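You operate a simulated robot arm through the tools that you are given. There is no shell and no other tool. Be economical: measure what you need, move in short steps, check, and stop when the job is done.

You run a simulated two-armed robot. Do the job below in one go: nothing can be reset, and whatever is moved stays where it is left.

Task
Take the tube with green bands and put it on the top of the white cabinet. Then put the steel plug with green bands from the top of the grey bench on the top of the white cabinet. Then fetch the steel tee with green bands from the top of the grey bench and set it in the dark grey bin. Do these in the order given. Set down upright: steel tee with green bands.

It is judged by the outcome, as a careful person would: the job done as asked, and still so three seconds after it is handed in. It fails if anything else is knocked over, pushed out of place, dropped, spilled or broken.

Robot
Two 7-joint arms with two-finger parallel grippers on one trunk, on a base that drives. Base frame: it is fixed to the floor where the robot stands at the start and does not move with it; the origin is under the middle of the robot, x ahead of it, y to its left, z up; the surface under the hand at the start is at about z = 903. Units: mm, degrees, N and s.
The left shoulder is at the start at [80, 131, 947], the right one opposite. With the tool pointing down near the work surface each hand reaches from about 380 to 840 mm from the robot's upright axis, wherever it stands, measured 20 degrees to its own side. Places, roughly: dark grey bin [4500, 2500, 750]; steel plug with green bands (3x4x4 cm) [4400, 1700, 800]; steel tee with green bands (8x4x6 cm) [4400, 2200, 800]; top of the white cabinet [200, 1900, 900]; tube with green bands (27x2x2 cm) [600, 0, 900]. Payload 1.57 kg a hand.
The tool frame of a hand sits at the grasp point between the pads (the TCP): z along the fingers, y along the line on which they close. The tips reach 30 mm beyond it. The gripper opens to 110 mm. The fingers are 24 mm wide and 12 mm thick; the gripper's body (48 by 112 mm) begins 78 mm behind the TCP.
Orientation is that of the tool frame in the base frame, as a unit quaternion [x, y, z, w]. With the fingers straight down and closing along the base's y, the tool's x points along the base's -x, its y along +y and its z along -z.

Tools
- The arms move only by the tool nudge_tool. It takes "left_motion", "right_motion" or both (then of equal length, played together; a hand with none holds still); each is a list of rows, each an object of numbers (a shift or turn left out is 0, a gripper value left out holds the last): "dx", "dy", "dz": the shift along the tool's x, y, z in mm; "ax", "ay", "az": the turn, a rotation vector about the tool's x, y, z in degrees; "gripper": the gripper command, from -1 (fully open) to 1 (shut), values between in proportion. In form: [{"dx": .., "dy": .., "dz": .., "ax": .., "ay": .., "az": .., "gripper": ..}, ...]. A call has 1 to 10 rows; each row is the pose to reach, as a shift and turn from the pose commanded when the call began, along the tool's axes at that moment. A row lasts 0.2 s, in which the tool goes at most 50 mm and 8.6 degrees; a call with a longer step from one row to the next is refused whole, and so is a gripper value outside its range. A pose out of reach is approached as far as the arm can. The call stops where the force on the tool passes 40 N (or 10 N more than at its start, if that is more) or the arm is blocked; 0.2 s more then pass. The fingers move at their own pace (about 108 mm/s each) and stop on an object; they squeeze with about 37 N. The grip force told is the motor's: it shows also when the fingers shut on nothing. Time passes only in rows, and 0.2 s behind the last, so rows that repeat a pose let the fingers close. The reply holds the time, the measured pose of the TCP, the force on the tool along the base axes, the opening and the grip force, in the units named above and with some noise, with the torque about the TCP (base axes, N m) and any sound that the robot's microphone picked up.
- Cameras (640 x 400 px; columns grow to the right, rows downward): "scene" is now at [-48.1, -4.1, 1434.6]; the picture's right is [-0.06, -1.00, 0.00], its down [-0.43, 0.02, -0.90] and it looks along [0.90, -0.05, -0.43] (base axes); focal length 253 px, centre (320, 200). "left" rides on the left gripper at [70, -16, -141] in its tool frame; the picture's right is [0.23, 0.97, 0.00], its down [-0.86, 0.20, -0.48] and it looks along [-0.47, 0.11, 0.88] (tool axes); focal length 222 px, centre (320, 200). "right" rides on the right gripper at [70, 16, -141] in its tool frame; the picture's right is [-0.23, 0.97, 0.00], its down [-0.86, -0.20, -0.48] and it looks along [-0.47, -0.11, 0.88] (tool axes); focal length 222 px, centre (320, 200). There is no depth. A picture from a camera that has moved, and an enlarged one, comes with that camera's place and axes in the base frame and with its lens.
- snapshot(camera): a new picture of that camera. It takes no simulated time.
- drive_base(legs): drives the robot by 1 to 6 legs, each [ahead, left, turn to the left] in mm, mm and degrees, along the robot's own axes; the way and the turn of a leg run together, so that a leg with both is an arc; at most 1500 mm and 180 degrees a leg. The arms and the cameras ride along, it lands a little off, and it stops where it bumps. It gives what a move gives.
- head_to(pan, tilt): turns the head with the scene camera to pan (to the left, within 109 degrees either way) and tilt (down, from -29 to 69), counted from straight ahead of the robot. It gives what a move gives.
- close_up(camera, box): a new picture of the part [left, top, right, bottom] of that camera's present view, enlarged. It takes no simulated time.
- job_done(): hands the job in; it is judged then, once.

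Go step by step. Nothing tells you exact positions but the pictures and the camera data: compare them with the known pose of the tool, close in by small moves and look again before you grip or let go. The budget is 165 turns and 130 pictures, counting those below and the enlarged ones. Unless the task says otherwise, let go and move clear before handing in, and close with one line.

The tools are called after "Request:" as name(argument=value, ...) on one line, values as JSON. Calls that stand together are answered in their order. nudge_tool: Moves the arms, as the interface text tells. Its arguments: {"type":"object","properties":{"left_motion":{"type":"array"},"right_motion":{"type":"array"}},"required":[]} The other tools are called the same way: drive_base (legs) drives the base; head_to (pan, tilt) turns the head that bears the scene camera; snapshot (camera) takes a picture; close_up (camera, box) takes an enlarged picture of a part of a camera's view; job_done () hands the job in.

At the start:

```text
time: 0.0
left_eef_pos: [575.0, 242.0, 1112.9]
left_orientation: [0.0, 1.0, 0.0, 0.0]
left_contact_force: [0.3, -0.5, 0.5]
left_torque: [0.01, -0.02, 0.01]
left_finger_gap: 110.0
left_gripper_force: 0.1
right_eef_pos: [577.9, -266.5, 1177.6]
right_orientation: [0.0, 1.0, 0.0, 0.0]
right_contact_force: [0.2, -0.3, 0.7]
right_torque: [0.02, -0.03, 0.01]
right_finger_gap: 110.0
right_gripper_force: 0.1
robot x, y, heading: [-0.5, -0.0, -0.0]
head pan, tilt: [-3.2, 25.2]
```

scene: 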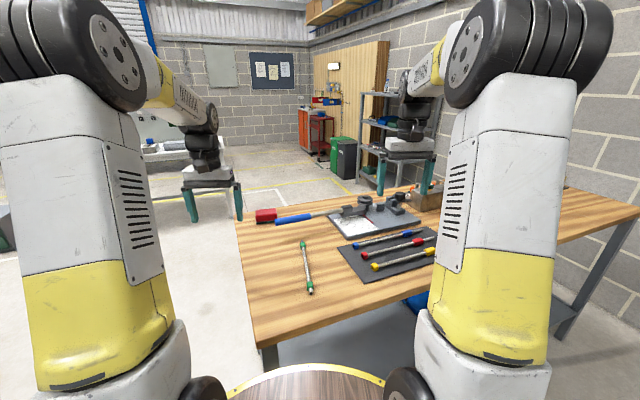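
right: 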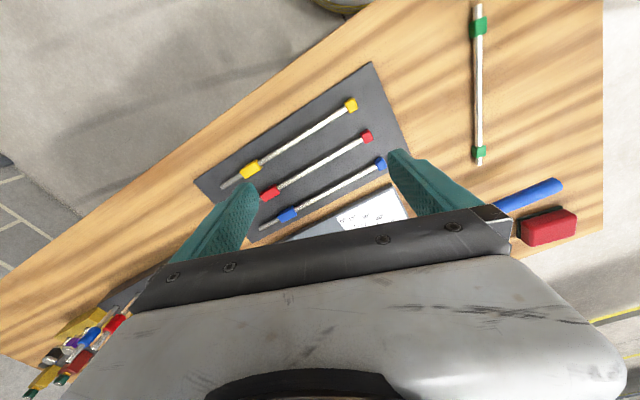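
left: 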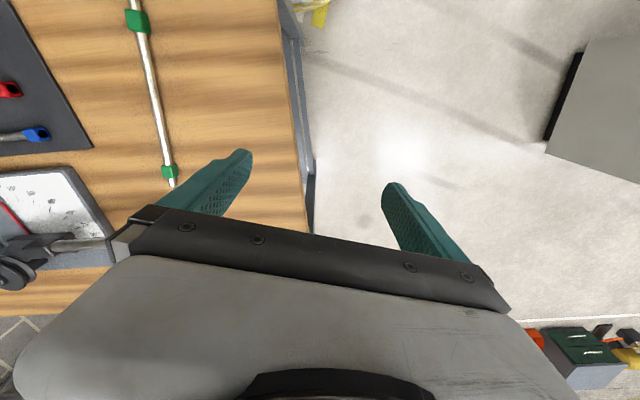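

The green-banded tube lies from about (705,16) to (455,-6), with its middle near (580,5) on the table. I'll bring the left hand above it.

Request:
nudge_tool(left_motion=[{"dy": -47, "dx": -1, "az": -1}, {"dy": -94, "dx": -2, "az": -2}, {"dy": -141, "dx": -3, "az": -3}, {"dy": -188, "dx": -4, "az": -5}, {"dy": -237, "dx": -5, "az": -5}, {"dy": -237, "dx": -5, "dz": 45, "az": -5}, {"dy": -237, "dx": -5, "dz": 90, "az": -5}, {"dy": -237, "dx": -5, "dz": 90, "az": -5}])

Request:
snapshot(camera="left")

Request:
snapshot(camera="scene")

```text
time: 1.8
left_eef_pos: [578.5, 7.2, 1018.8]
left_orientation: [-0.044, 0.999, 0.0, -0.001]
left_contact_force: [0.1, -0.5, -0.8]
left_torque: [0.01, 0.0, -0.01]
left_finger_gap: 110.2
left_gripper_force: 0.1
right_eef_pos: [578.8, -265.5, 1178.8]
right_orientation: [0.001, 1.0, 0.0, -0.001]
right_contact_force: [-0.1, -0.1, -0.4]
right_torque: [0.03, 0.0, 0.0]
right_finger_gap: 110.1
right_gripper_force: 0.0
robot x, y, heading: [0.3, 0.1, 0.1]
head pan, tilt: [-3.2, 25.2]
```

```text
126 pictures are left
camera left: at [510.7, -15.4, 1160.5], right [-0.31, 0.95, 0.0], down [0.83, 0.27, 0.48], along [0.46, 0.15, -0.88], focal length 222 px, centre (320, 200)
```

left: 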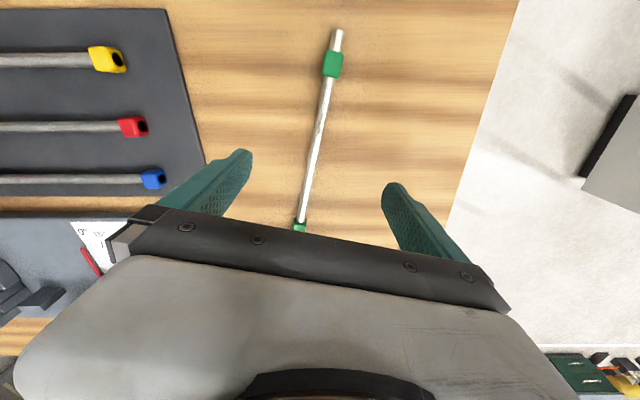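

```text
125 pictures are left
camera scene: at [-48.1, -4.2, 1434.6], right [-0.06, -1.0, 0.0], down [-0.43, 0.02, -0.9], along [0.9, -0.05, -0.43], focal length 253 px, centre (320, 200)
```

scene: 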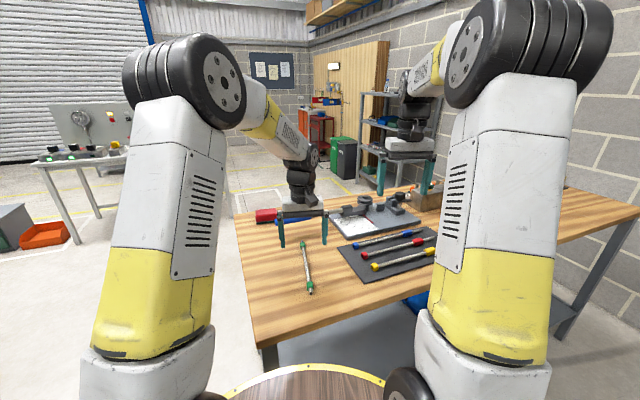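

The tube passes about 4 mm to the side of the fingers' centre. I'll correct that, go down and grip.

Request:
nudge_tool(left_motion=[{"dy": -4, "dx": -8, "dz": 25, "gripper": -0.4, "az": -1}, {"dy": -4, "dx": -8, "dz": 55, "az": -1}, {"dy": -4, "dx": -8, "dz": 75, "az": -1}, {"dy": -4, "dx": -8, "dz": 82, "az": -1}, {"dy": -4, "dx": -8, "dz": 82, "az": -1}])

Request:
snapshot(camera="left")

```text
time: 3.0
left_eef_pos: [587.9, 1.4, 939.6]
left_orientation: [-0.052, 0.999, 0.0, 0.0]
left_contact_force: [0.8, 0.4, -0.1]
left_torque: [-0.03, 0.0, 0.01]
left_finger_gap: 76.8
left_gripper_force: 0.1
right_eef_pos: [577.2, -266.7, 1178.2]
right_orientation: [0.001, 1.0, 0.001, 0.0]
right_contact_force: [-0.3, -0.2, 0.1]
right_torque: [0.02, 0.03, 0.01]
right_finger_gap: 110.0
right_gripper_force: 0.1
robot x, y, heading: [1.2, 1.2, -0.3]
head pan, tilt: [-3.2, 25.2]
```

```text
124 pictures are left
camera left: at [520.7, -22.7, 1080.7], right [-0.33, 0.94, 0.0], down [0.83, 0.29, 0.48], along [0.45, 0.16, -0.88], focal length 222 px, centre (320, 200)
```

left: 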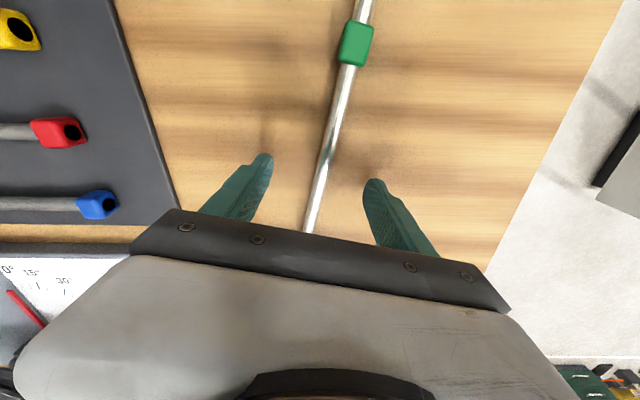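

The tube is centred between the fingers, so I'll lower slightly and close.

Request:
nudge_tool(left_motion=[{"dz": 3}, {"dz": 3, "gripper": 1}, {"dz": 3, "gripper": 1}, {"dz": 3}, {"dz": 3}])

Request:
snapshot(camera="left")

```text
time: 4.2
left_eef_pos: [588.6, 1.5, 936.2]
left_orientation: [-0.053, 0.999, 0.001, 0.0]
left_contact_force: [0.6, 0.6, 0.4]
left_torque: [0.06, -0.04, -0.02]
left_finger_gap: 10.8
left_gripper_force: 28.2
right_eef_pos: [577.4, -265.6, 1178.5]
right_orientation: [-0.001, 1.0, 0.0, 0.0]
right_contact_force: [0.8, -0.3, -0.2]
right_torque: [0.01, 0.01, -0.01]
right_finger_gap: 109.9
right_gripper_force: 0.1
robot x, y, heading: [0.2, 0.4, 0.2]
head pan, tilt: [-3.2, 25.2]
```

```text
123 pictures are left
camera left: at [521.0, -23.3, 1078.2], right [-0.33, 0.94, 0.0], down [0.83, 0.29, 0.48], along [0.45, 0.16, -0.88], focal length 222 px, centre (320, 200)
```

left: 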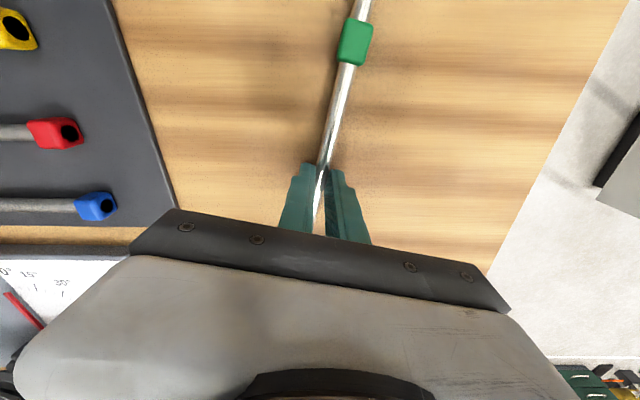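

Gripped at 10.8 mm. I'll lift straight up and look to the left for the cabinet.

Request:
nudge_tool(left_motion=[{"dz": -20}, {"dz": -60}, {"dz": -100}, {"dz": -140}, {"dz": -180}, {"dz": -200}])

Request:
head_to(pan=75, tilt=22)

Request:
snapshot(camera="scene")

Request:
snapshot(camera="left")

```text
time: 5.6
left_eef_pos: [590.3, 0.9, 1139.4]
left_orientation: [-0.052, 0.999, 0.0, 0.0]
left_contact_force: [-0.1, -0.3, -0.7]
left_torque: [0.0, -0.01, 0.02]
left_finger_gap: 10.8
left_gripper_force: 28.2
right_eef_pos: [577.4, -266.6, 1177.3]
right_orientation: [0.0, 1.0, -0.001, 0.0]
right_contact_force: [0.5, -0.2, 0.4]
right_torque: [0.0, 0.04, 0.01]
right_finger_gap: 109.8
right_gripper_force: 0.2
robot x, y, heading: [1.5, -1.1, -0.2]
head pan, tilt: [-3.2, 25.2]
```

```text
time: 7.1
left_eef_pos: [591.1, 0.6, 1137.9]
left_orientation: [-0.053, 0.999, 0.001, 0.0]
left_contact_force: [-0.3, -0.5, -0.5]
left_torque: [0.0, 0.03, 0.0]
left_finger_gap: 10.9
left_gripper_force: 28.4
right_eef_pos: [577.3, -267.2, 1178.3]
right_orientation: [0.0, 1.0, 0.0, 0.0]
right_contact_force: [-0.9, 0.2, -0.2]
right_torque: [0.0, 0.01, -0.02]
right_finger_gap: 110.0
right_gripper_force: 0.1
robot x, y, heading: [1.3, -1.0, 0.2]
head pan, tilt: [75.0, 22.0]
```

```text
122 pictures are left
camera scene: at [-115.9, 90.7, 1439.8], right [0.97, -0.26, 0.0], down [-0.1, -0.36, -0.93], along [0.24, 0.9, -0.37], focal length 253 px, centre (320, 200)
```

scene: 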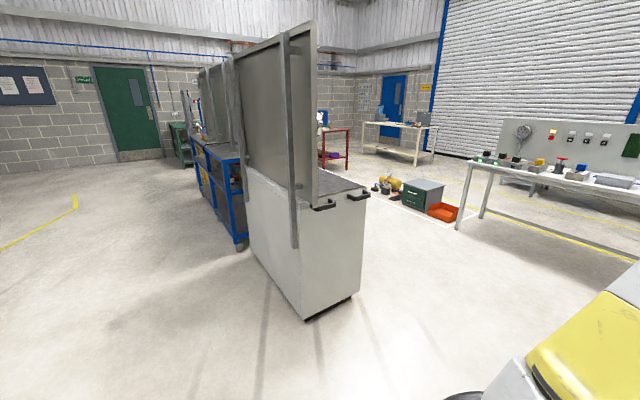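

```text
121 pictures are left
camera left: at [522.8, -23.0, 1280.0], right [-0.33, 0.94, 0.0], down [0.83, 0.29, 0.48], along [0.45, 0.16, -0.88], focal length 222 px, centre (320, 200)
```

left: 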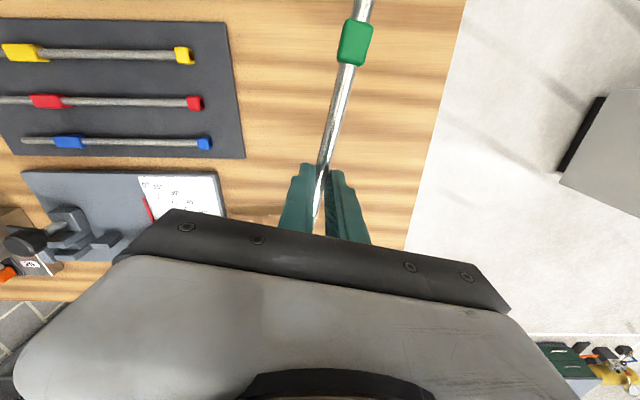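

The tube is lifted. The cabinet is at roughly (180,1950), rotated by about 23° and with a back panel on its left side. Next I check the robot's footprint and the space around it.

Request:
head_to(pan=100, tilt=60)

Request:
snapshot(camera="scene")

Request:
head_to(pan=30, tilt=69)

Request:
snapshot(camera="scene")

```text
time: 8.2
left_eef_pos: [589.8, 0.7, 1137.9]
left_orientation: [-0.052, 0.999, 0.0, 0.001]
left_contact_force: [0.0, -0.4, -0.7]
left_torque: [0.03, 0.0, 0.0]
left_finger_gap: 10.6
left_gripper_force: 28.7
right_eef_pos: [576.9, -265.1, 1177.5]
right_orientation: [-0.001, 1.0, 0.0, 0.0]
right_contact_force: [-0.2, 0.6, -0.3]
right_torque: [-0.02, 0.01, 0.0]
right_finger_gap: 110.3
right_gripper_force: 0.2
robot x, y, heading: [5.6, -0.2, -0.1]
head pan, tilt: [100.0, 60.0]
```

```text
120 pictures are left
camera scene: at [-151.5, 66.8, 1385.0], right [0.98, 0.17, 0.0], down [0.15, -0.85, -0.5], along [-0.09, 0.49, -0.87], focal length 253 px, centre (320, 200)
```

scene: 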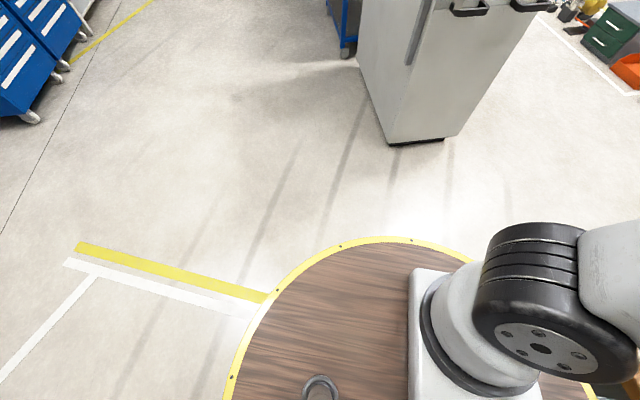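

```text
time: 9.6
left_eef_pos: [590.5, 0.5, 1138.1]
left_orientation: [-0.051, 0.999, 0.0, 0.0]
left_contact_force: [0.0, -0.4, -0.5]
left_torque: [-0.01, 0.01, 0.0]
left_finger_gap: 10.6
left_gripper_force: 28.7
right_eef_pos: [578.3, -266.2, 1177.8]
right_orientation: [0.0, 1.0, 0.0, 0.0]
right_contact_force: [-0.2, -0.2, 0.2]
right_torque: [0.04, 0.03, 0.0]
right_finger_gap: 109.9
right_gripper_force: 0.0
robot x, y, heading: [1.3, -0.0, -0.1]
head pan, tilt: [30.0, 68.8]
```

```text
119 pictures are left
camera scene: at [-91.6, 29.0, 1375.5], right [0.5, -0.87, 0.0], down [-0.81, -0.47, -0.36], along [0.31, 0.18, -0.93], focal length 253 px, centre (320, 200)
```

scene: 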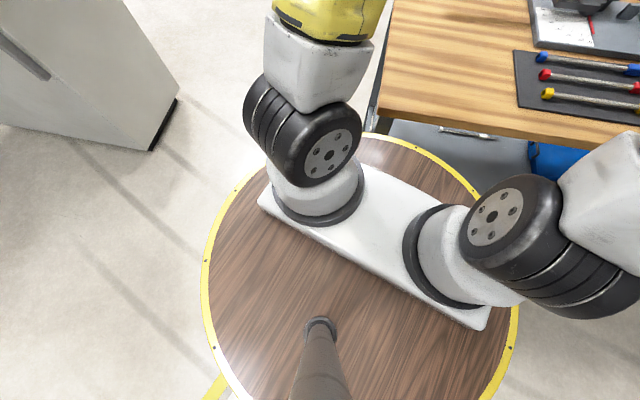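

The deck is round with a radius of about 300 mm, and the cabinet is turned about 18°, with its near end roughly from (110,1385) to (515,1505). I'll back off, go around, and face that end from a distance.

Request:
drive_base(legs=[[-150, 0, 0], [0, 650, 0], [585, 0, 0], [0, 0, 107]])

Request:
head_to(pan=0, tilt=30)

Request:
snapshot(camera="scene")

Request:
snapshot(camera="right")

```text
time: 21.6
left_eef_pos: [227.4, 1205.5, 1137.9]
left_orientation: [0.844, -0.537, 0.001, 0.001]
left_contact_force: [9.1, -1.8, -2.4]
left_torque: [-0.24, -0.25, -1.07]
left_finger_gap: 17.2
left_gripper_force: 32.1
right_eef_pos: [482.3, 1280.4, 1178.4]
right_orientation: [0.815, -0.579, -0.001, -0.001]
right_contact_force: [-1.7, 0.6, 0.1]
right_torque: [-0.06, 0.0, 0.03]
right_finger_gap: 110.0
right_gripper_force: 0.1
robot x, y, heading: [415.4, 649.8, 109.1]
head pan, tilt: [30.0, 68.8]
```

```text
time: 22.6
left_eef_pos: [226.5, 1204.3, 1138.1]
left_orientation: [0.844, -0.537, 0.0, 0.001]
left_contact_force: [9.2, 0.7, -1.2]
left_torque: [-0.01, -0.26, -1.1]
left_finger_gap: 17.2
left_gripper_force: 32.2
right_eef_pos: [482.8, 1281.0, 1178.7]
right_orientation: [0.815, -0.58, 0.0, 0.0]
right_contact_force: [-0.4, -0.5, 0.6]
right_torque: [0.0, 0.02, 0.01]
right_finger_gap: 109.9
right_gripper_force: 0.1
robot x, y, heading: [415.7, 650.3, 109.2]
head pan, tilt: [0.0, 30.0]
```

```text
118 pictures are left
camera scene: at [436.7, 602.7, 1426.9], right [0.94, 0.33, 0.0], down [0.16, -0.47, -0.87], along [-0.28, 0.82, -0.5], focal length 253 px, centre (320, 200)
```

scene: 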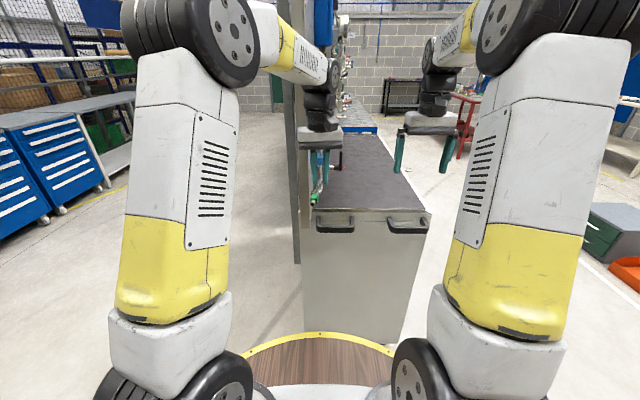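

```text
117 pictures are left
camera right: at [490.3, 1210.7, 1319.5], right [-0.99, -0.11, 0.0], down [-0.09, 0.87, 0.48], along [-0.05, 0.48, -0.88], focal length 222 px, centre (320, 200)
```

right: 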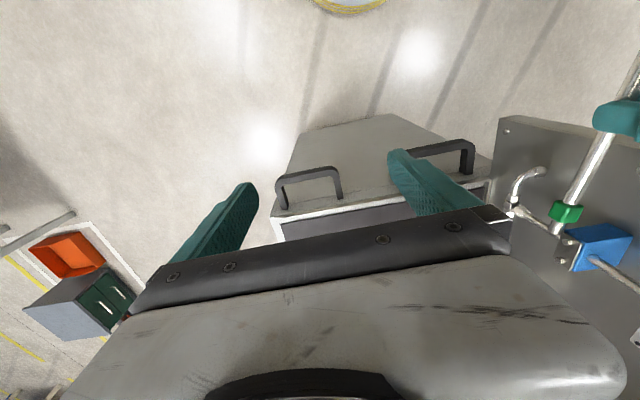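

The tube tip appears to be touching the back panel (9 N sideways). Let me look before moving away.

Request:
snapshot(camera="left")

Request:
close_up(camera="scene", box=[260, 60, 440, 240])

```text
116 pictures are left
camera left: at [270.7, 1148.6, 1280.0], right [-0.79, -0.62, 0.0], down [-0.54, 0.69, 0.48], along [-0.3, 0.37, -0.88], focal length 222 px, centre (320, 200)
```

left: 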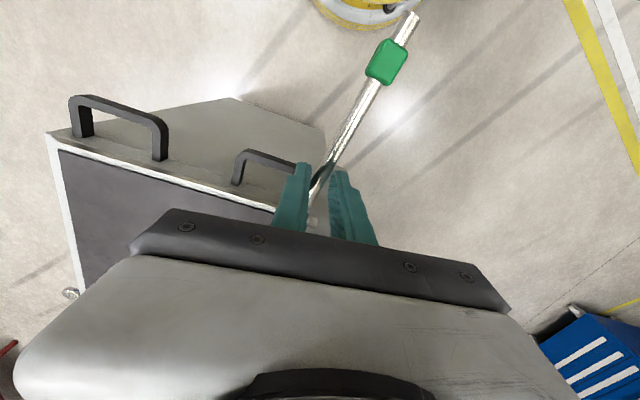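

```text
2.22 times, centred on (350, 150) of scene
camera zoom: at [436.7, 602.7, 1426.9], right [0.94, 0.33, 0.0], down [0.16, -0.47, -0.87], along [-0.28, 0.82, -0.5], focal length 562 px, centre (253, 311)
```

zoom: 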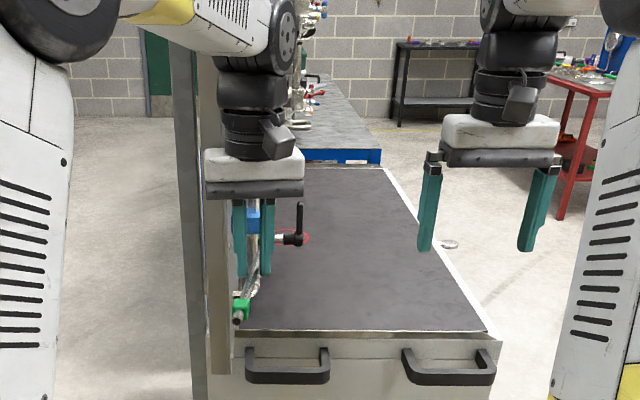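

The tip is against the panel side and has been turned a little in the grip. I'll slide the hand away from the panel, to the robot's right.

Request:
nudge_tool(left_motion=[{"dy": -8}, {"dy": -20}, {"dy": -40}, {"dy": -60}])

Request:
snapshot(camera="left")

Request:
snapshot(camera="right")

```text
time: 23.6
left_eef_pos: [279.1, 1231.1, 1138.4]
left_orientation: [0.844, -0.536, 0.001, 0.002]
left_contact_force: [-0.5, -0.7, -0.2]
left_torque: [-0.01, 0.0, -0.02]
left_finger_gap: 10.6
left_gripper_force: 28.3
right_eef_pos: [480.9, 1281.6, 1177.4]
right_orientation: [0.816, -0.578, -0.001, 0.0]
right_contact_force: [0.4, 0.3, 0.1]
right_torque: [0.03, 0.0, -0.03]
right_finger_gap: 109.9
right_gripper_force: 0.0
robot x, y, heading: [423.6, 650.8, 109.2]
head pan, tilt: [0.0, 30.0]
```

```text
114 pictures are left
camera left: at [324.6, 1174.2, 1279.4], right [-0.78, -0.62, 0.0], down [-0.54, 0.69, 0.48], along [-0.3, 0.37, -0.88], focal length 222 px, centre (320, 200)
```

left: 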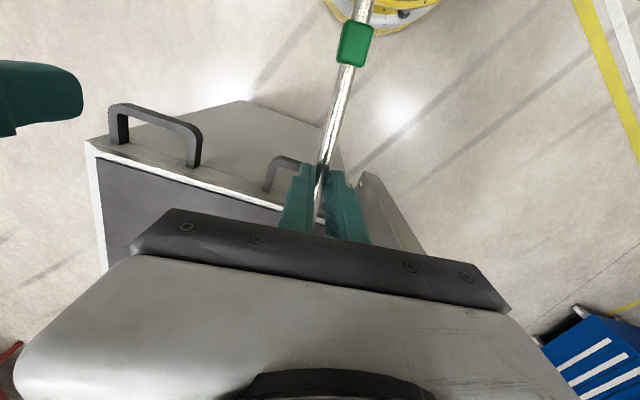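

```text
113 pictures are left
camera right: at [489.5, 1210.6, 1319.6], right [-0.99, -0.11, 0.0], down [-0.09, 0.87, 0.48], along [-0.05, 0.48, -0.88], focal length 222 px, centre (320, 200)
```

right: 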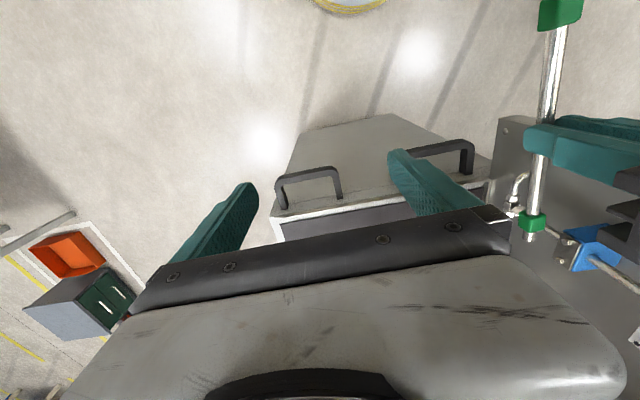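

The grip recovered and forces are zero. I'll align the tube with the cabinet and drive right first, then check.

Request:
nudge_tool(left_motion=[{"az": 3}, {"az": 6}])

Request:
drive_base(legs=[[0, -260, 0]])

Request:
snapshot(camera="scene")

Request:
snapshot(camera="left")

```text
time: 24.2
left_eef_pos: [278.6, 1230.9, 1138.3]
left_orientation: [0.815, -0.58, 0.0, 0.001]
left_contact_force: [-0.5, 0.4, -0.5]
left_torque: [0.01, 0.0, -0.01]
left_finger_gap: 11.0
left_gripper_force: 28.3
right_eef_pos: [482.1, 1280.6, 1176.8]
right_orientation: [0.815, -0.58, 0.0, 0.0]
right_contact_force: [0.0, 0.0, 0.3]
right_torque: [0.01, 0.01, 0.03]
right_finger_gap: 110.3
right_gripper_force: 0.0
robot x, y, heading: [416.5, 647.3, 109.4]
head pan, tilt: [0.0, 30.0]
```

```text
time: 26.1
left_eef_pos: [531.7, 1318.6, 1138.7]
left_orientation: [0.814, -0.581, 0.001, 0.0]
left_contact_force: [-0.1, -0.4, -0.9]
left_torque: [0.02, -0.03, -0.01]
left_finger_gap: 10.7
left_gripper_force: 28.5
right_eef_pos: [733.4, 1368.5, 1177.6]
right_orientation: [0.815, -0.579, -0.001, -0.001]
right_contact_force: [-0.6, -0.8, 0.5]
right_torque: [0.01, 0.0, 0.0]
right_finger_gap: 110.0
right_gripper_force: 0.0
robot x, y, heading: [669.5, 731.6, 109.2]
head pan, tilt: [0.0, 30.0]
```

```text
112 pictures are left
camera scene: at [687.2, 689.7, 1427.0], right [0.95, 0.33, 0.0], down [0.16, -0.47, -0.87], along [-0.28, 0.82, -0.5], focal length 253 px, centre (320, 200)
```

scene: 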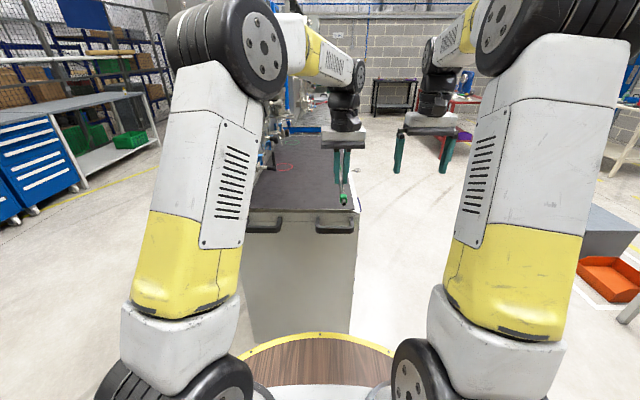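

```text
111 pictures are left
camera left: at [570.3, 1257.0, 1279.7], right [-0.85, -0.53, 0.0], down [-0.47, 0.74, 0.48], along [-0.25, 0.4, -0.88], focal length 222 px, centre (320, 200)
```

left: 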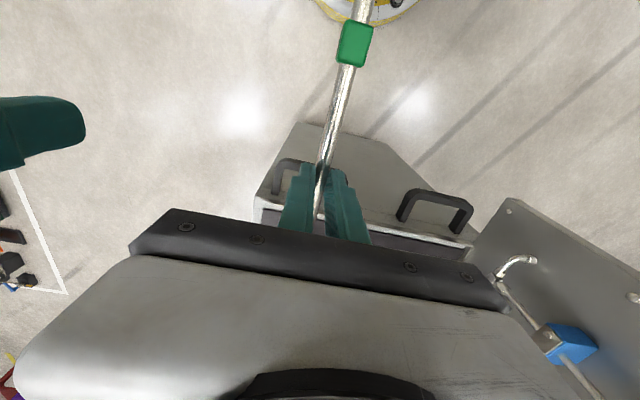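

Clear now. I'll drive forward so the hand is over the cabinet top, staying about 145 mm clear of it with the deck.

Request:
drive_base(legs=[[330, 0, 0]])

Request:
nudge_tool(left_motion=[{"dy": 20, "dx": -25}, {"dy": 40, "dx": -50}, {"dy": 50, "dx": -75}, {"dy": 50, "dx": -75, "dz": 40}, {"dy": 50, "dx": -75, "dz": 80}, {"dy": 50, "dx": -75, "dz": 100}])

Request:
snapshot(camera="scene")

Request:
snapshot(camera="left")

```text
time: 28.3
left_eef_pos: [420.5, 1637.6, 1138.4]
left_orientation: [0.815, -0.58, 0.0, 0.0]
left_contact_force: [0.3, -0.8, -0.7]
left_torque: [-0.01, -0.02, 0.03]
left_finger_gap: 10.9
left_gripper_force: 28.4
right_eef_pos: [622.6, 1687.6, 1178.6]
right_orientation: [0.814, -0.58, 0.0, 0.0]
right_contact_force: [-0.4, -0.6, 0.0]
right_torque: [0.02, 0.01, 0.03]
right_finger_gap: 109.9
right_gripper_force: 0.0
robot x, y, heading: [555.8, 1054.8, 109.0]
head pan, tilt: [0.0, 30.0]
```

```text
time: 29.7
left_eef_pos: [348.7, 1693.4, 1036.3]
left_orientation: [0.815, -0.58, 0.0, 0.001]
left_contact_force: [-0.7, -0.2, -0.9]
left_torque: [0.02, -0.04, -0.01]
left_finger_gap: 10.9
left_gripper_force: 28.4
right_eef_pos: [622.7, 1687.6, 1177.7]
right_orientation: [0.815, -0.58, 0.0, 0.0]
right_contact_force: [0.4, 0.2, 0.1]
right_torque: [0.0, -0.02, 0.0]
right_finger_gap: 109.9
right_gripper_force: 0.1
robot x, y, heading: [561.4, 1055.4, 108.9]
head pan, tilt: [0.0, 30.0]
```

```text
110 pictures are left
camera scene: at [576.6, 1009.8, 1427.0], right [0.94, 0.33, 0.0], down [0.16, -0.47, -0.87], along [-0.28, 0.82, -0.5], focal length 253 px, centre (320, 200)
```

scene: 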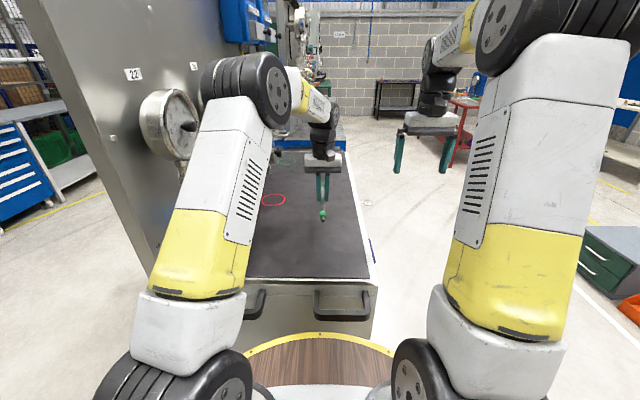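

```text
109 pictures are left
camera left: at [387.4, 1632.0, 1178.5], right [-0.85, -0.53, 0.0], down [-0.47, 0.74, 0.48], along [-0.25, 0.4, -0.88], focal length 222 px, centre (320, 200)
```

left: 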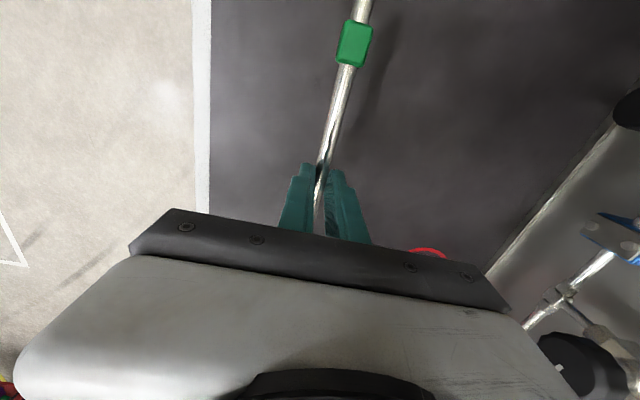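

The mat is free below the tube. I'll lower to just above it and compare.

Request:
nudge_tool(left_motion=[{"dz": 40}, {"dz": 75}, {"dz": 85}, {"dz": 90}, {"dz": 90}])

Request:
snapshot(camera="left")

Request:
close_up(camera="scene", box=[240, 130, 400, 260])

```text
time: 30.9
left_eef_pos: [348.4, 1692.8, 950.6]
left_orientation: [0.815, -0.58, -0.001, -0.002]
left_contact_force: [-1.6, 5.4, 23.7]
left_torque: [0.29, 0.23, -0.05]
left_finger_gap: 11.1
left_gripper_force: 28.1
right_eef_pos: [623.8, 1687.9, 1177.8]
right_orientation: [0.815, -0.58, 0.0, 0.0]
right_contact_force: [0.2, -0.9, 0.4]
right_torque: [-0.03, 0.01, 0.0]
right_finger_gap: 110.0
right_gripper_force: 0.0
robot x, y, heading: [562.4, 1054.0, 109.3]
head pan, tilt: [0.0, 30.0]
```

```text
108 pictures are left
camera left: at [387.2, 1632.5, 1091.2], right [-0.85, -0.53, 0.0], down [-0.47, 0.74, 0.48], along [-0.26, 0.41, -0.88], focal length 222 px, centre (320, 200)
```

left: 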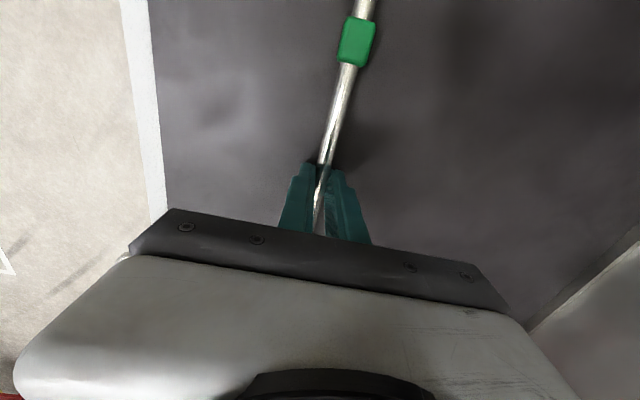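

```text
3.08 times, centred on (320, 195) of scene
camera zoom: at [576.8, 1009.4, 1427.0], right [0.94, 0.33, 0.0], down [0.16, -0.47, -0.87], along [-0.28, 0.82, -0.5], focal length 779 px, centre (320, 215)
```

zoom: 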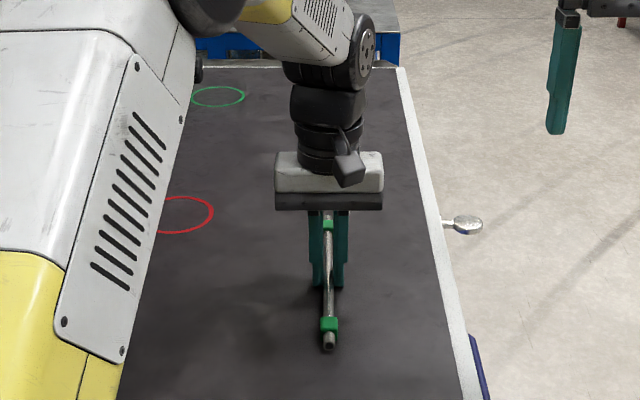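

The tube is in contact with the mat. I'll ease up 2 mm, open the fingers and rise.

Request:
nudge_tool(left_motion=[{"dz": -2}, {"dz": -2, "gripper": 0.6}, {"dz": -2, "gripper": 0.3}, {"dz": -2, "gripper": 0.3}, {"dz": -20}, {"dz": -60}, {"dz": -110}, {"dz": -150}, {"dz": -190}])

Request:
snapshot(camera="left")

Request:
close_up(camera="scene", box=[240, 130, 400, 260])

```text
time: 32.9
left_eef_pos: [347.4, 1690.2, 1140.9]
left_orientation: [0.814, -0.58, 0.0, 0.0]
left_contact_force: [0.3, 0.5, 0.1]
left_torque: [-0.04, -0.01, 0.01]
left_finger_gap: 38.6
left_gripper_force: 0.0
right_eef_pos: [622.4, 1687.9, 1177.2]
right_orientation: [0.815, -0.58, 0.0, 0.0]
right_contact_force: [-0.2, -0.2, -0.8]
right_torque: [0.01, -0.01, -0.01]
right_finger_gap: 109.8
right_gripper_force: 0.2
robot x, y, heading: [563.6, 1054.3, 109.2]
head pan, tilt: [0.0, 30.0]
```

```text
106 pictures are left
camera left: at [386.0, 1629.7, 1282.3], right [-0.85, -0.53, 0.0], down [-0.47, 0.74, 0.48], along [-0.25, 0.4, -0.88], focal length 222 px, centre (320, 200)
```

left: 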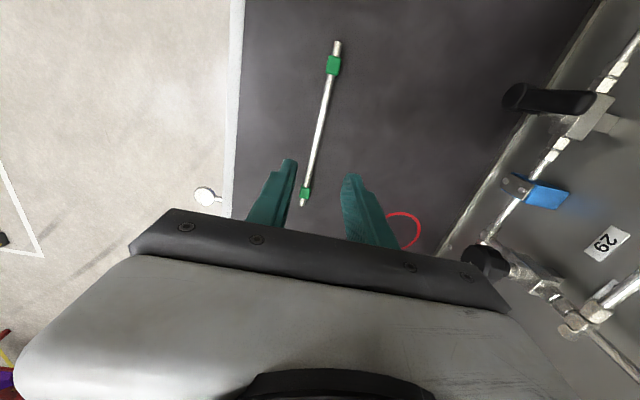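

```text
3.08 times, centred on (320, 195) of scene
camera zoom: at [576.6, 1010.0, 1427.0], right [0.94, 0.33, 0.0], down [0.16, -0.47, -0.87], along [-0.28, 0.82, -0.5], focal length 779 px, centre (320, 215)
```

zoom: 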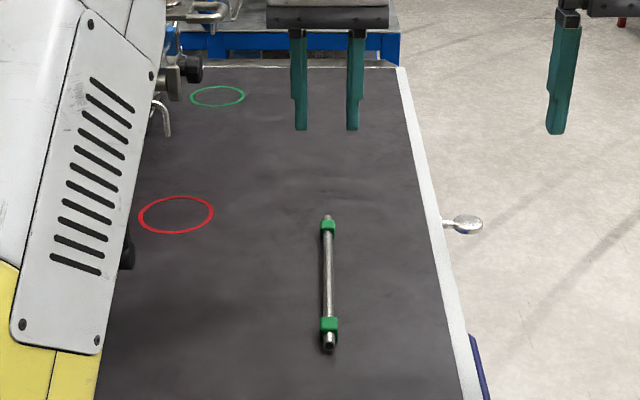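

The tube lies flat and free on the cabinet top. I'll back off, turn towards the grey bench and look.

Request:
drive_base(legs=[[-400, 0, 0], [0, 0, -85]])

Request:
head_to(pan=0, tilt=12)

Request:
snapshot(camera="scene")

```text
time: 39.1
left_eef_pos: [1306.3, 939.8, 1140.9]
left_orientation: [-0.21, 0.978, 0.0, -0.001]
left_contact_force: [-0.1, 0.2, 0.1]
left_torque: [0.01, -0.01, -0.01]
left_finger_gap: 38.4
left_gripper_force: 0.1
right_eef_pos: [1328.5, 667.3, 1178.8]
right_orientation: [-0.211, 0.977, 0.0, 0.0]
right_contact_force: [-0.7, -0.3, -1.0]
right_torque: [0.01, -0.01, 0.03]
right_finger_gap: 110.0
right_gripper_force: 0.1
robot x, y, heading: [693.5, 670.0, 24.4]
head pan, tilt: [0.0, 30.0]
```

```text
time: 39.9
left_eef_pos: [1306.0, 939.9, 1140.6]
left_orientation: [-0.21, 0.978, 0.0, 0.0]
left_contact_force: [-0.4, 0.5, -0.8]
left_torque: [-0.02, 0.01, 0.0]
left_finger_gap: 38.6
left_gripper_force: 0.0
right_eef_pos: [1327.9, 665.3, 1179.1]
right_orientation: [-0.211, 0.977, 0.001, -0.001]
right_contact_force: [0.6, 0.2, 0.6]
right_torque: [0.02, -0.01, 0.0]
right_finger_gap: 110.0
right_gripper_force: 0.0
robot x, y, heading: [689.5, 667.1, 24.3]
head pan, tilt: [0.0, 12.0]
```

```text
104 pictures are left
camera scene: at [650.1, 652.2, 1456.0], right [0.41, -0.91, 0.0], down [-0.19, -0.09, -0.98], along [0.89, 0.4, -0.21], focal length 253 px, centre (320, 200)
```

scene: 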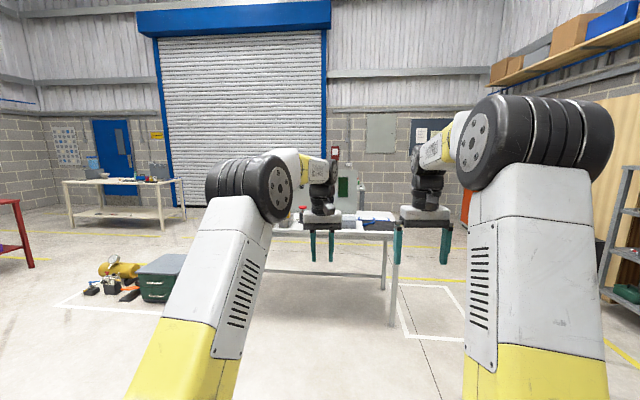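

A table stands between me and the far area. I'll move ahead a little and look past it for the grey bench.

Request:
drive_base(legs=[[0, 0, -24], [700, 0, 0]])

Request:
head_to(pan=20, tilt=15)

Request:
snapshot(camera="scene")

Request:
head_to(pan=65, tilt=15)

Request:
snapshot(camera="scene")

```text
time: 44.9
left_eef_pos: [2041.1, 662.9, 1140.7]
left_orientation: [0.001, 1.0, 0.0, 0.0]
left_contact_force: [-0.5, -0.7, 0.7]
left_torque: [0.02, -0.01, -0.01]
left_finger_gap: 38.2
left_gripper_force: 0.0
right_eef_pos: [1948.4, 403.2, 1178.0]
right_orientation: [0.001, 1.0, -0.001, 0.001]
right_contact_force: [0.0, 0.0, 0.0]
right_torque: [-0.01, 0.0, 0.0]
right_finger_gap: 109.9
right_gripper_force: 0.0
robot x, y, heading: [1368.3, 671.2, -0.2]
head pan, tilt: [0.0, 12.0]
```

```text
time: 45.7
left_eef_pos: [2042.1, 662.2, 1141.1]
left_orientation: [0.002, 1.0, 0.0, 0.0]
left_contact_force: [0.3, 0.1, -0.5]
left_torque: [-0.01, 0.01, 0.02]
left_finger_gap: 38.6
left_gripper_force: 0.1
right_eef_pos: [1948.7, 403.7, 1177.4]
right_orientation: [0.0, 1.0, 0.0, 0.0]
right_contact_force: [1.1, -0.3, 0.4]
right_torque: [-0.01, 0.01, -0.03]
right_finger_gap: 109.8
right_gripper_force: 0.0
robot x, y, heading: [1370.7, 670.0, 0.0]
head pan, tilt: [20.0, 15.0]
```

```text
103 pictures are left
camera scene: at [1319.5, 703.6, 1451.2], right [0.34, -0.94, 0.0], down [-0.24, -0.09, -0.97], along [0.91, 0.33, -0.26], focal length 253 px, centre (320, 200)
```

scene: 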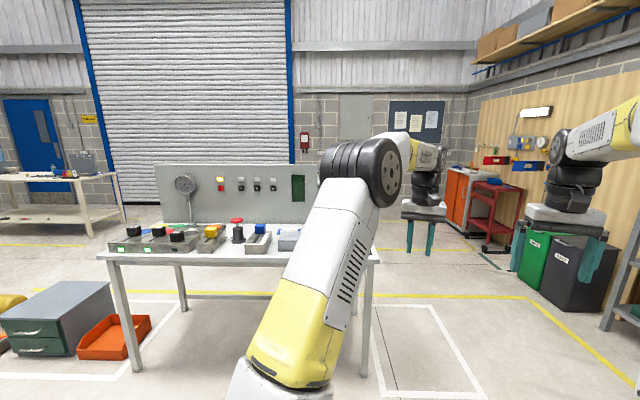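

```text
time: 46.8
left_eef_pos: [2041.8, 662.8, 1139.6]
left_orientation: [0.001, 1.0, 0.0, -0.002]
left_contact_force: [0.9, 0.3, -0.7]
left_torque: [0.01, 0.01, -0.01]
left_finger_gap: 38.4
left_gripper_force: 0.1
right_eef_pos: [1948.5, 404.9, 1178.1]
right_orientation: [0.001, 1.0, -0.001, 0.0]
right_contact_force: [0.1, -0.5, -0.3]
right_torque: [-0.01, 0.01, 0.02]
right_finger_gap: 110.1
right_gripper_force: 0.1
robot x, y, heading: [1372.8, 667.4, -0.0]
head pan, tilt: [65.0, 15.0]
```

```text
102 pictures are left
camera scene: at [1271.4, 756.4, 1451.2], right [0.91, -0.43, 0.0], down [-0.11, -0.23, -0.97], along [0.41, 0.87, -0.26], focal length 253 px, centre (320, 200)
```

scene: 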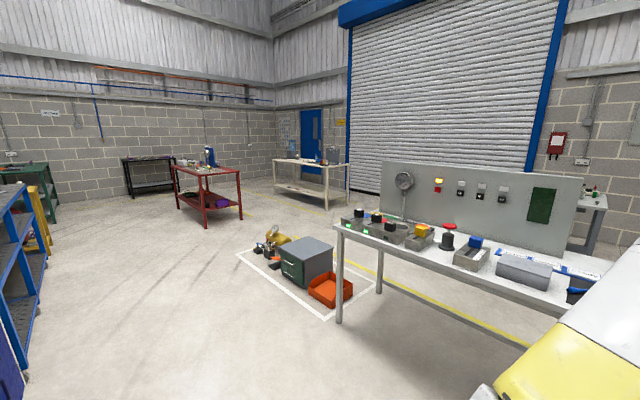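

The grey bench stands behind the panel table, where expected. I'll go round the panel table's right end along y≈250 and look again.

Request:
drive_base(legs=[[900, -400, 0], [1250, 0, 0]])

Request:
head_to(pan=65, tilt=20)

Request:
snapshot(camera="scene")

```text
time: 57.8
left_eef_pos: [4198.8, 301.5, 1141.2]
left_orientation: [0.001, 1.0, 0.0, -0.001]
left_contact_force: [0.6, 1.3, -0.2]
left_torque: [0.0, 0.0, 0.0]
left_finger_gap: 38.5
left_gripper_force: 0.1
right_eef_pos: [4107.0, 44.3, 1177.7]
right_orientation: [-0.001, 1.0, 0.0, 0.0]
right_contact_force: [0.1, -0.7, 0.1]
right_torque: [-0.02, 0.0, 0.02]
right_finger_gap: 110.0
right_gripper_force: 0.0
robot x, y, heading: [3531.2, 310.5, -0.0]
head pan, tilt: [65.0, 15.0]
```

```text
time: 58.5
left_eef_pos: [4200.1, 303.1, 1139.6]
left_orientation: [0.0, 1.0, 0.0, -0.002]
left_contact_force: [0.2, 0.5, -0.1]
left_torque: [0.0, 0.0, 0.0]
left_finger_gap: 38.4
left_gripper_force: 0.0
right_eef_pos: [4107.7, 43.6, 1178.4]
right_orientation: [-0.001, 1.0, 0.0, 0.0]
right_contact_force: [-0.8, -0.2, 0.1]
right_torque: [0.04, 0.03, 0.01]
right_finger_gap: 109.9
right_gripper_force: 0.1
robot x, y, heading: [3528.9, 308.3, 0.2]
head pan, tilt: [65.0, 20.0]
```

```text
101 pictures are left
camera scene: at [3428.6, 394.1, 1443.1], right [0.91, -0.42, 0.0], down [-0.14, -0.31, -0.94], along [0.4, 0.85, -0.34], focal length 253 px, centre (320, 200)
```

scene: 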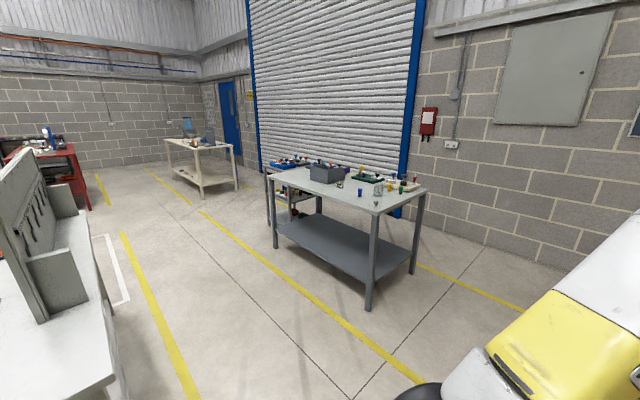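

The grey bench's front edge runs from about (4430,1630) to (4010,2850), with the bin on it. Zooming in on the objects.

Request:
close_up(camera="scene", box=[255, 140, 435, 225])

```text
3.56 times, centred on (345, 182) of scene
camera zoom: at [3428.6, 394.1, 1443.1], right [0.91, -0.42, 0.0], down [-0.14, -0.31, -0.94], along [0.4, 0.85, -0.34], focal length 900 px, centre (231, 262)
```

zoom: 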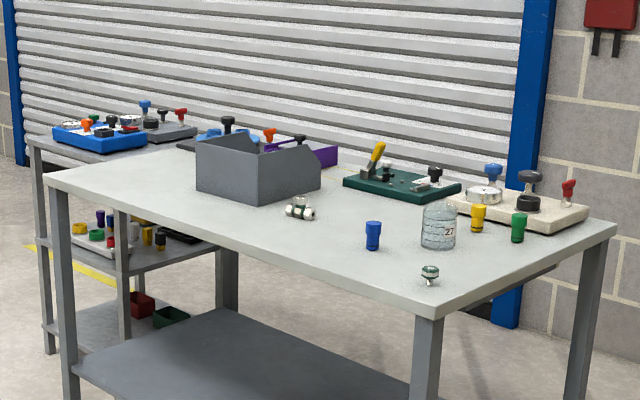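

The plug stands near the near corner of the bench (about (4470,1720)), and the tee is around (4450,2190). I'll drive up to face the bench in front of the plug.

Request:
drive_base(legs=[[0, 0, 19], [620, 980, 0]])

Request:
head_to(pan=0, tilt=35)

Request:
snapshot(camera="scene")

Request:
snapshot(camera="left")

```text
time: 65.4
left_eef_pos: [4418.8, 1663.9, 1140.7]
left_orientation: [-0.17, 0.985, 0.0, -0.001]
left_contact_force: [0.1, -0.7, -0.4]
left_torque: [0.04, -0.02, -0.01]
left_finger_gap: 38.3
left_gripper_force: 0.2
right_eef_pos: [4416.1, 1389.3, 1177.4]
right_orientation: [-0.17, 0.985, 0.0, 0.0]
right_contact_force: [-0.1, -0.3, -0.6]
right_torque: [0.02, -0.02, 0.0]
right_finger_gap: 109.9
right_gripper_force: 0.0
robot x, y, heading: [3780.3, 1445.2, 19.4]
head pan, tilt: [65.0, 20.0]
```

```text
time: 66.8
left_eef_pos: [4417.7, 1666.1, 1140.8]
left_orientation: [-0.17, 0.985, 0.0, -0.001]
left_contact_force: [-0.5, 0.3, 0.1]
left_torque: [0.01, 0.02, 0.03]
left_finger_gap: 38.5
left_gripper_force: 0.1
right_eef_pos: [4416.3, 1388.8, 1178.6]
right_orientation: [-0.17, 0.985, -0.001, -0.001]
right_contact_force: [-0.2, -1.1, 0.2]
right_torque: [0.0, -0.03, -0.02]
right_finger_gap: 109.9
right_gripper_force: 0.0
robot x, y, heading: [3788.4, 1448.9, 19.6]
head pan, tilt: [0.0, 35.0]
```

```text
99 pictures are left
camera scene: at [3735.2, 1430.0, 1419.2], right [0.34, -0.94, 0.0], down [-0.54, -0.19, -0.82], along [0.77, 0.28, -0.57], focal length 253 px, centre (320, 200)
```

scene: 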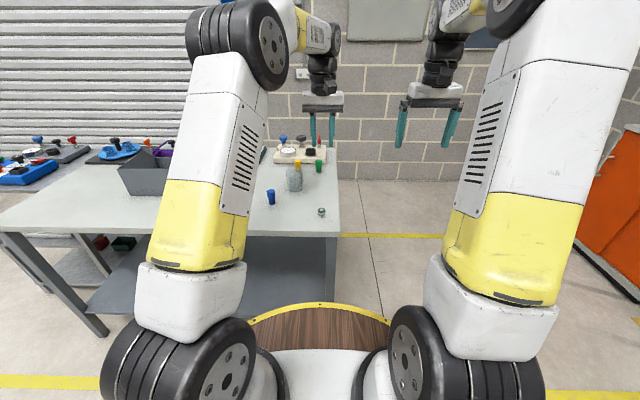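

```text
98 pictures are left
camera left: at [4357.5, 1625.4, 1282.0], right [-0.54, 0.84, 0.0], down [0.74, 0.47, 0.48], along [0.4, 0.26, -0.88], focal length 222 px, centre (320, 200)
```

left: 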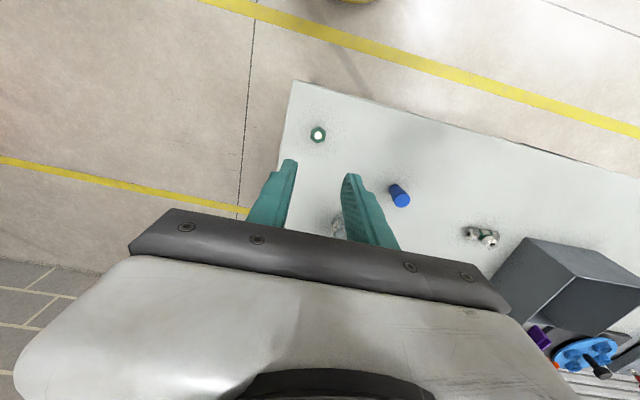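

The plug is almost under the left hand, about 20 mm further ahead. I'll move over it, lower part way and look again.

Request:
nudge_tool(left_motion=[{"dx": -10, "gripper": -0.5, "dz": 20}, {"dx": -20, "dz": 60}, {"dx": -20, "dz": 100}, {"dx": -20, "dz": 140}, {"dx": -20, "dz": 150}])

Request:
snapshot(camera="left")

Request:
close_up(camera="scene", box=[240, 130, 400, 230])

```text
time: 68.0
left_eef_pos: [4435.8, 1670.7, 989.1]
left_orientation: [-0.17, 0.985, -0.001, -0.001]
left_contact_force: [0.7, 0.5, -0.6]
left_torque: [0.01, -0.01, -0.02]
left_finger_gap: 82.5
left_gripper_force: 0.2
right_eef_pos: [4416.8, 1389.6, 1177.2]
right_orientation: [-0.17, 0.985, 0.0, 0.0]
right_contact_force: [-0.2, 0.5, 0.1]
right_torque: [0.01, -0.02, 0.02]
right_finger_gap: 109.9
right_gripper_force: 0.0
robot x, y, heading: [3784.4, 1446.0, 19.4]
head pan, tilt: [0.0, 35.0]
```

```text
97 pictures are left
camera left: at [4375.3, 1630.9, 1131.2], right [-0.54, 0.84, 0.0], down [0.74, 0.47, 0.48], along [0.4, 0.26, -0.88], focal length 222 px, centre (320, 200)
```

left: 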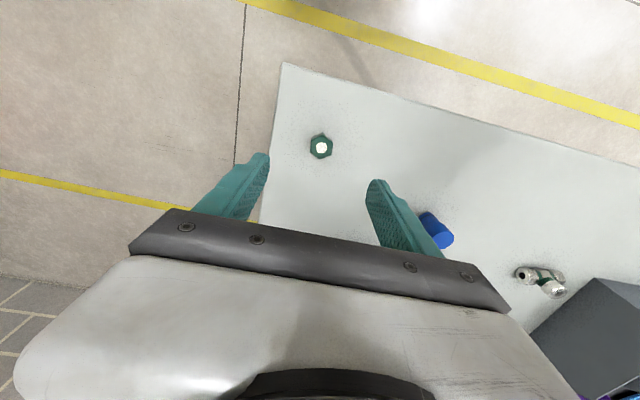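

```text
4.00 times, centred on (320, 180) of scene
camera zoom: at [3735.1, 1429.9, 1419.2], right [0.34, -0.94, 0.0], down [-0.54, -0.19, -0.82], along [0.77, 0.28, -0.57], focal length 1012 px, centre (320, 280)
```

zoom: 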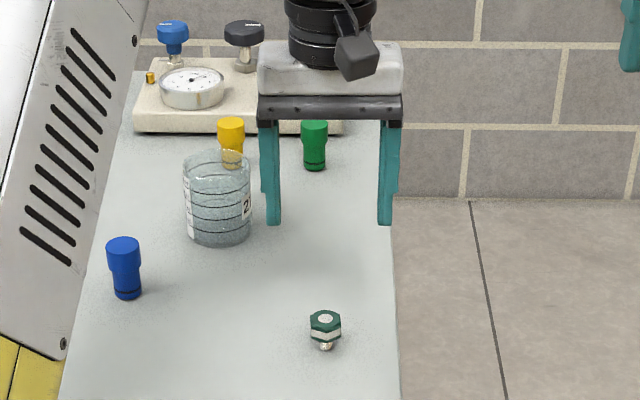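

The plug is right below the TCP. I'll go down to around its top and check the height.

Request:
nudge_tool(left_motion=[{"dz": 40}, {"dz": 75}, {"dz": 95}, {"dz": 100}])

Request:
snapshot(camera="left")

Request:
close_up(camera="scene", box=[240, 130, 400, 230])

```text
time: 69.0
left_eef_pos: [4437.0, 1671.2, 889.4]
left_orientation: [-0.17, 0.985, 0.0, -0.001]
left_contact_force: [0.1, -0.6, -0.3]
left_torque: [0.01, 0.03, 0.01]
left_finger_gap: 82.5
left_gripper_force: 0.1
right_eef_pos: [4416.5, 1389.8, 1177.9]
right_orientation: [-0.17, 0.985, 0.0, 0.0]
right_contact_force: [-0.4, 0.0, -0.1]
right_torque: [-0.02, 0.0, 0.02]
right_finger_gap: 110.1
right_gripper_force: 0.1
robot x, y, heading: [3785.9, 1444.8, 19.7]
head pan, tilt: [0.0, 35.0]
```

```text
95 pictures are left
camera left: at [4377.0, 1632.5, 1031.3], right [-0.54, 0.84, 0.0], down [0.74, 0.47, 0.48], along [0.4, 0.26, -0.88], focal length 222 px, centre (320, 200)
```

left: 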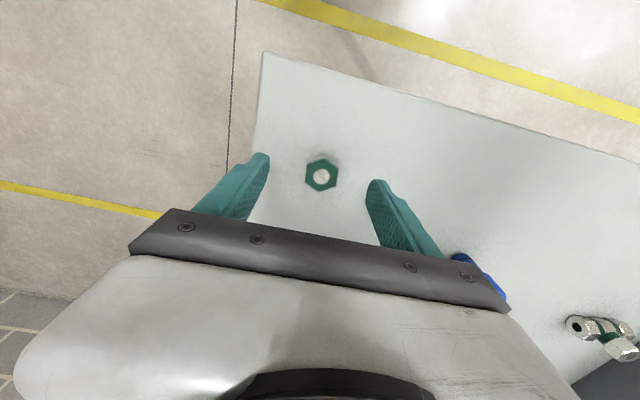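

```text
4.00 times, centred on (320, 180) of scene
camera zoom: at [3735.2, 1429.9, 1419.2], right [0.34, -0.94, 0.0], down [-0.54, -0.19, -0.82], along [0.77, 0.28, -0.57], focal length 1012 px, centre (320, 280)
```

zoom: 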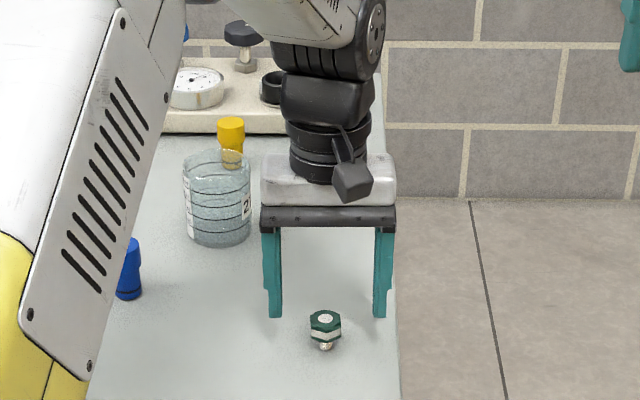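

The plug top is at about z=853, centred. A close look at the hex orientation.

Request:
close_up(camera="left", box=[270, 140, 370, 205])

```text
6.15 times, centred on (320, 172) of left
camera zoom: at [4377.0, 1632.5, 1031.3], right [-0.54, 0.84, 0.0], down [0.74, 0.47, 0.48], along [0.4, 0.26, -0.88], focal length 1367 px, centre (320, 369)
```

zoom: 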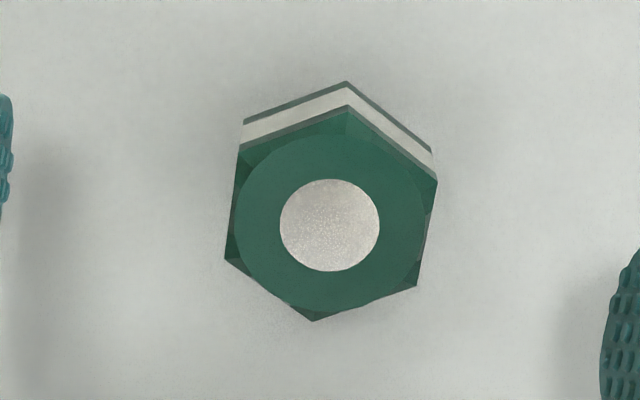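

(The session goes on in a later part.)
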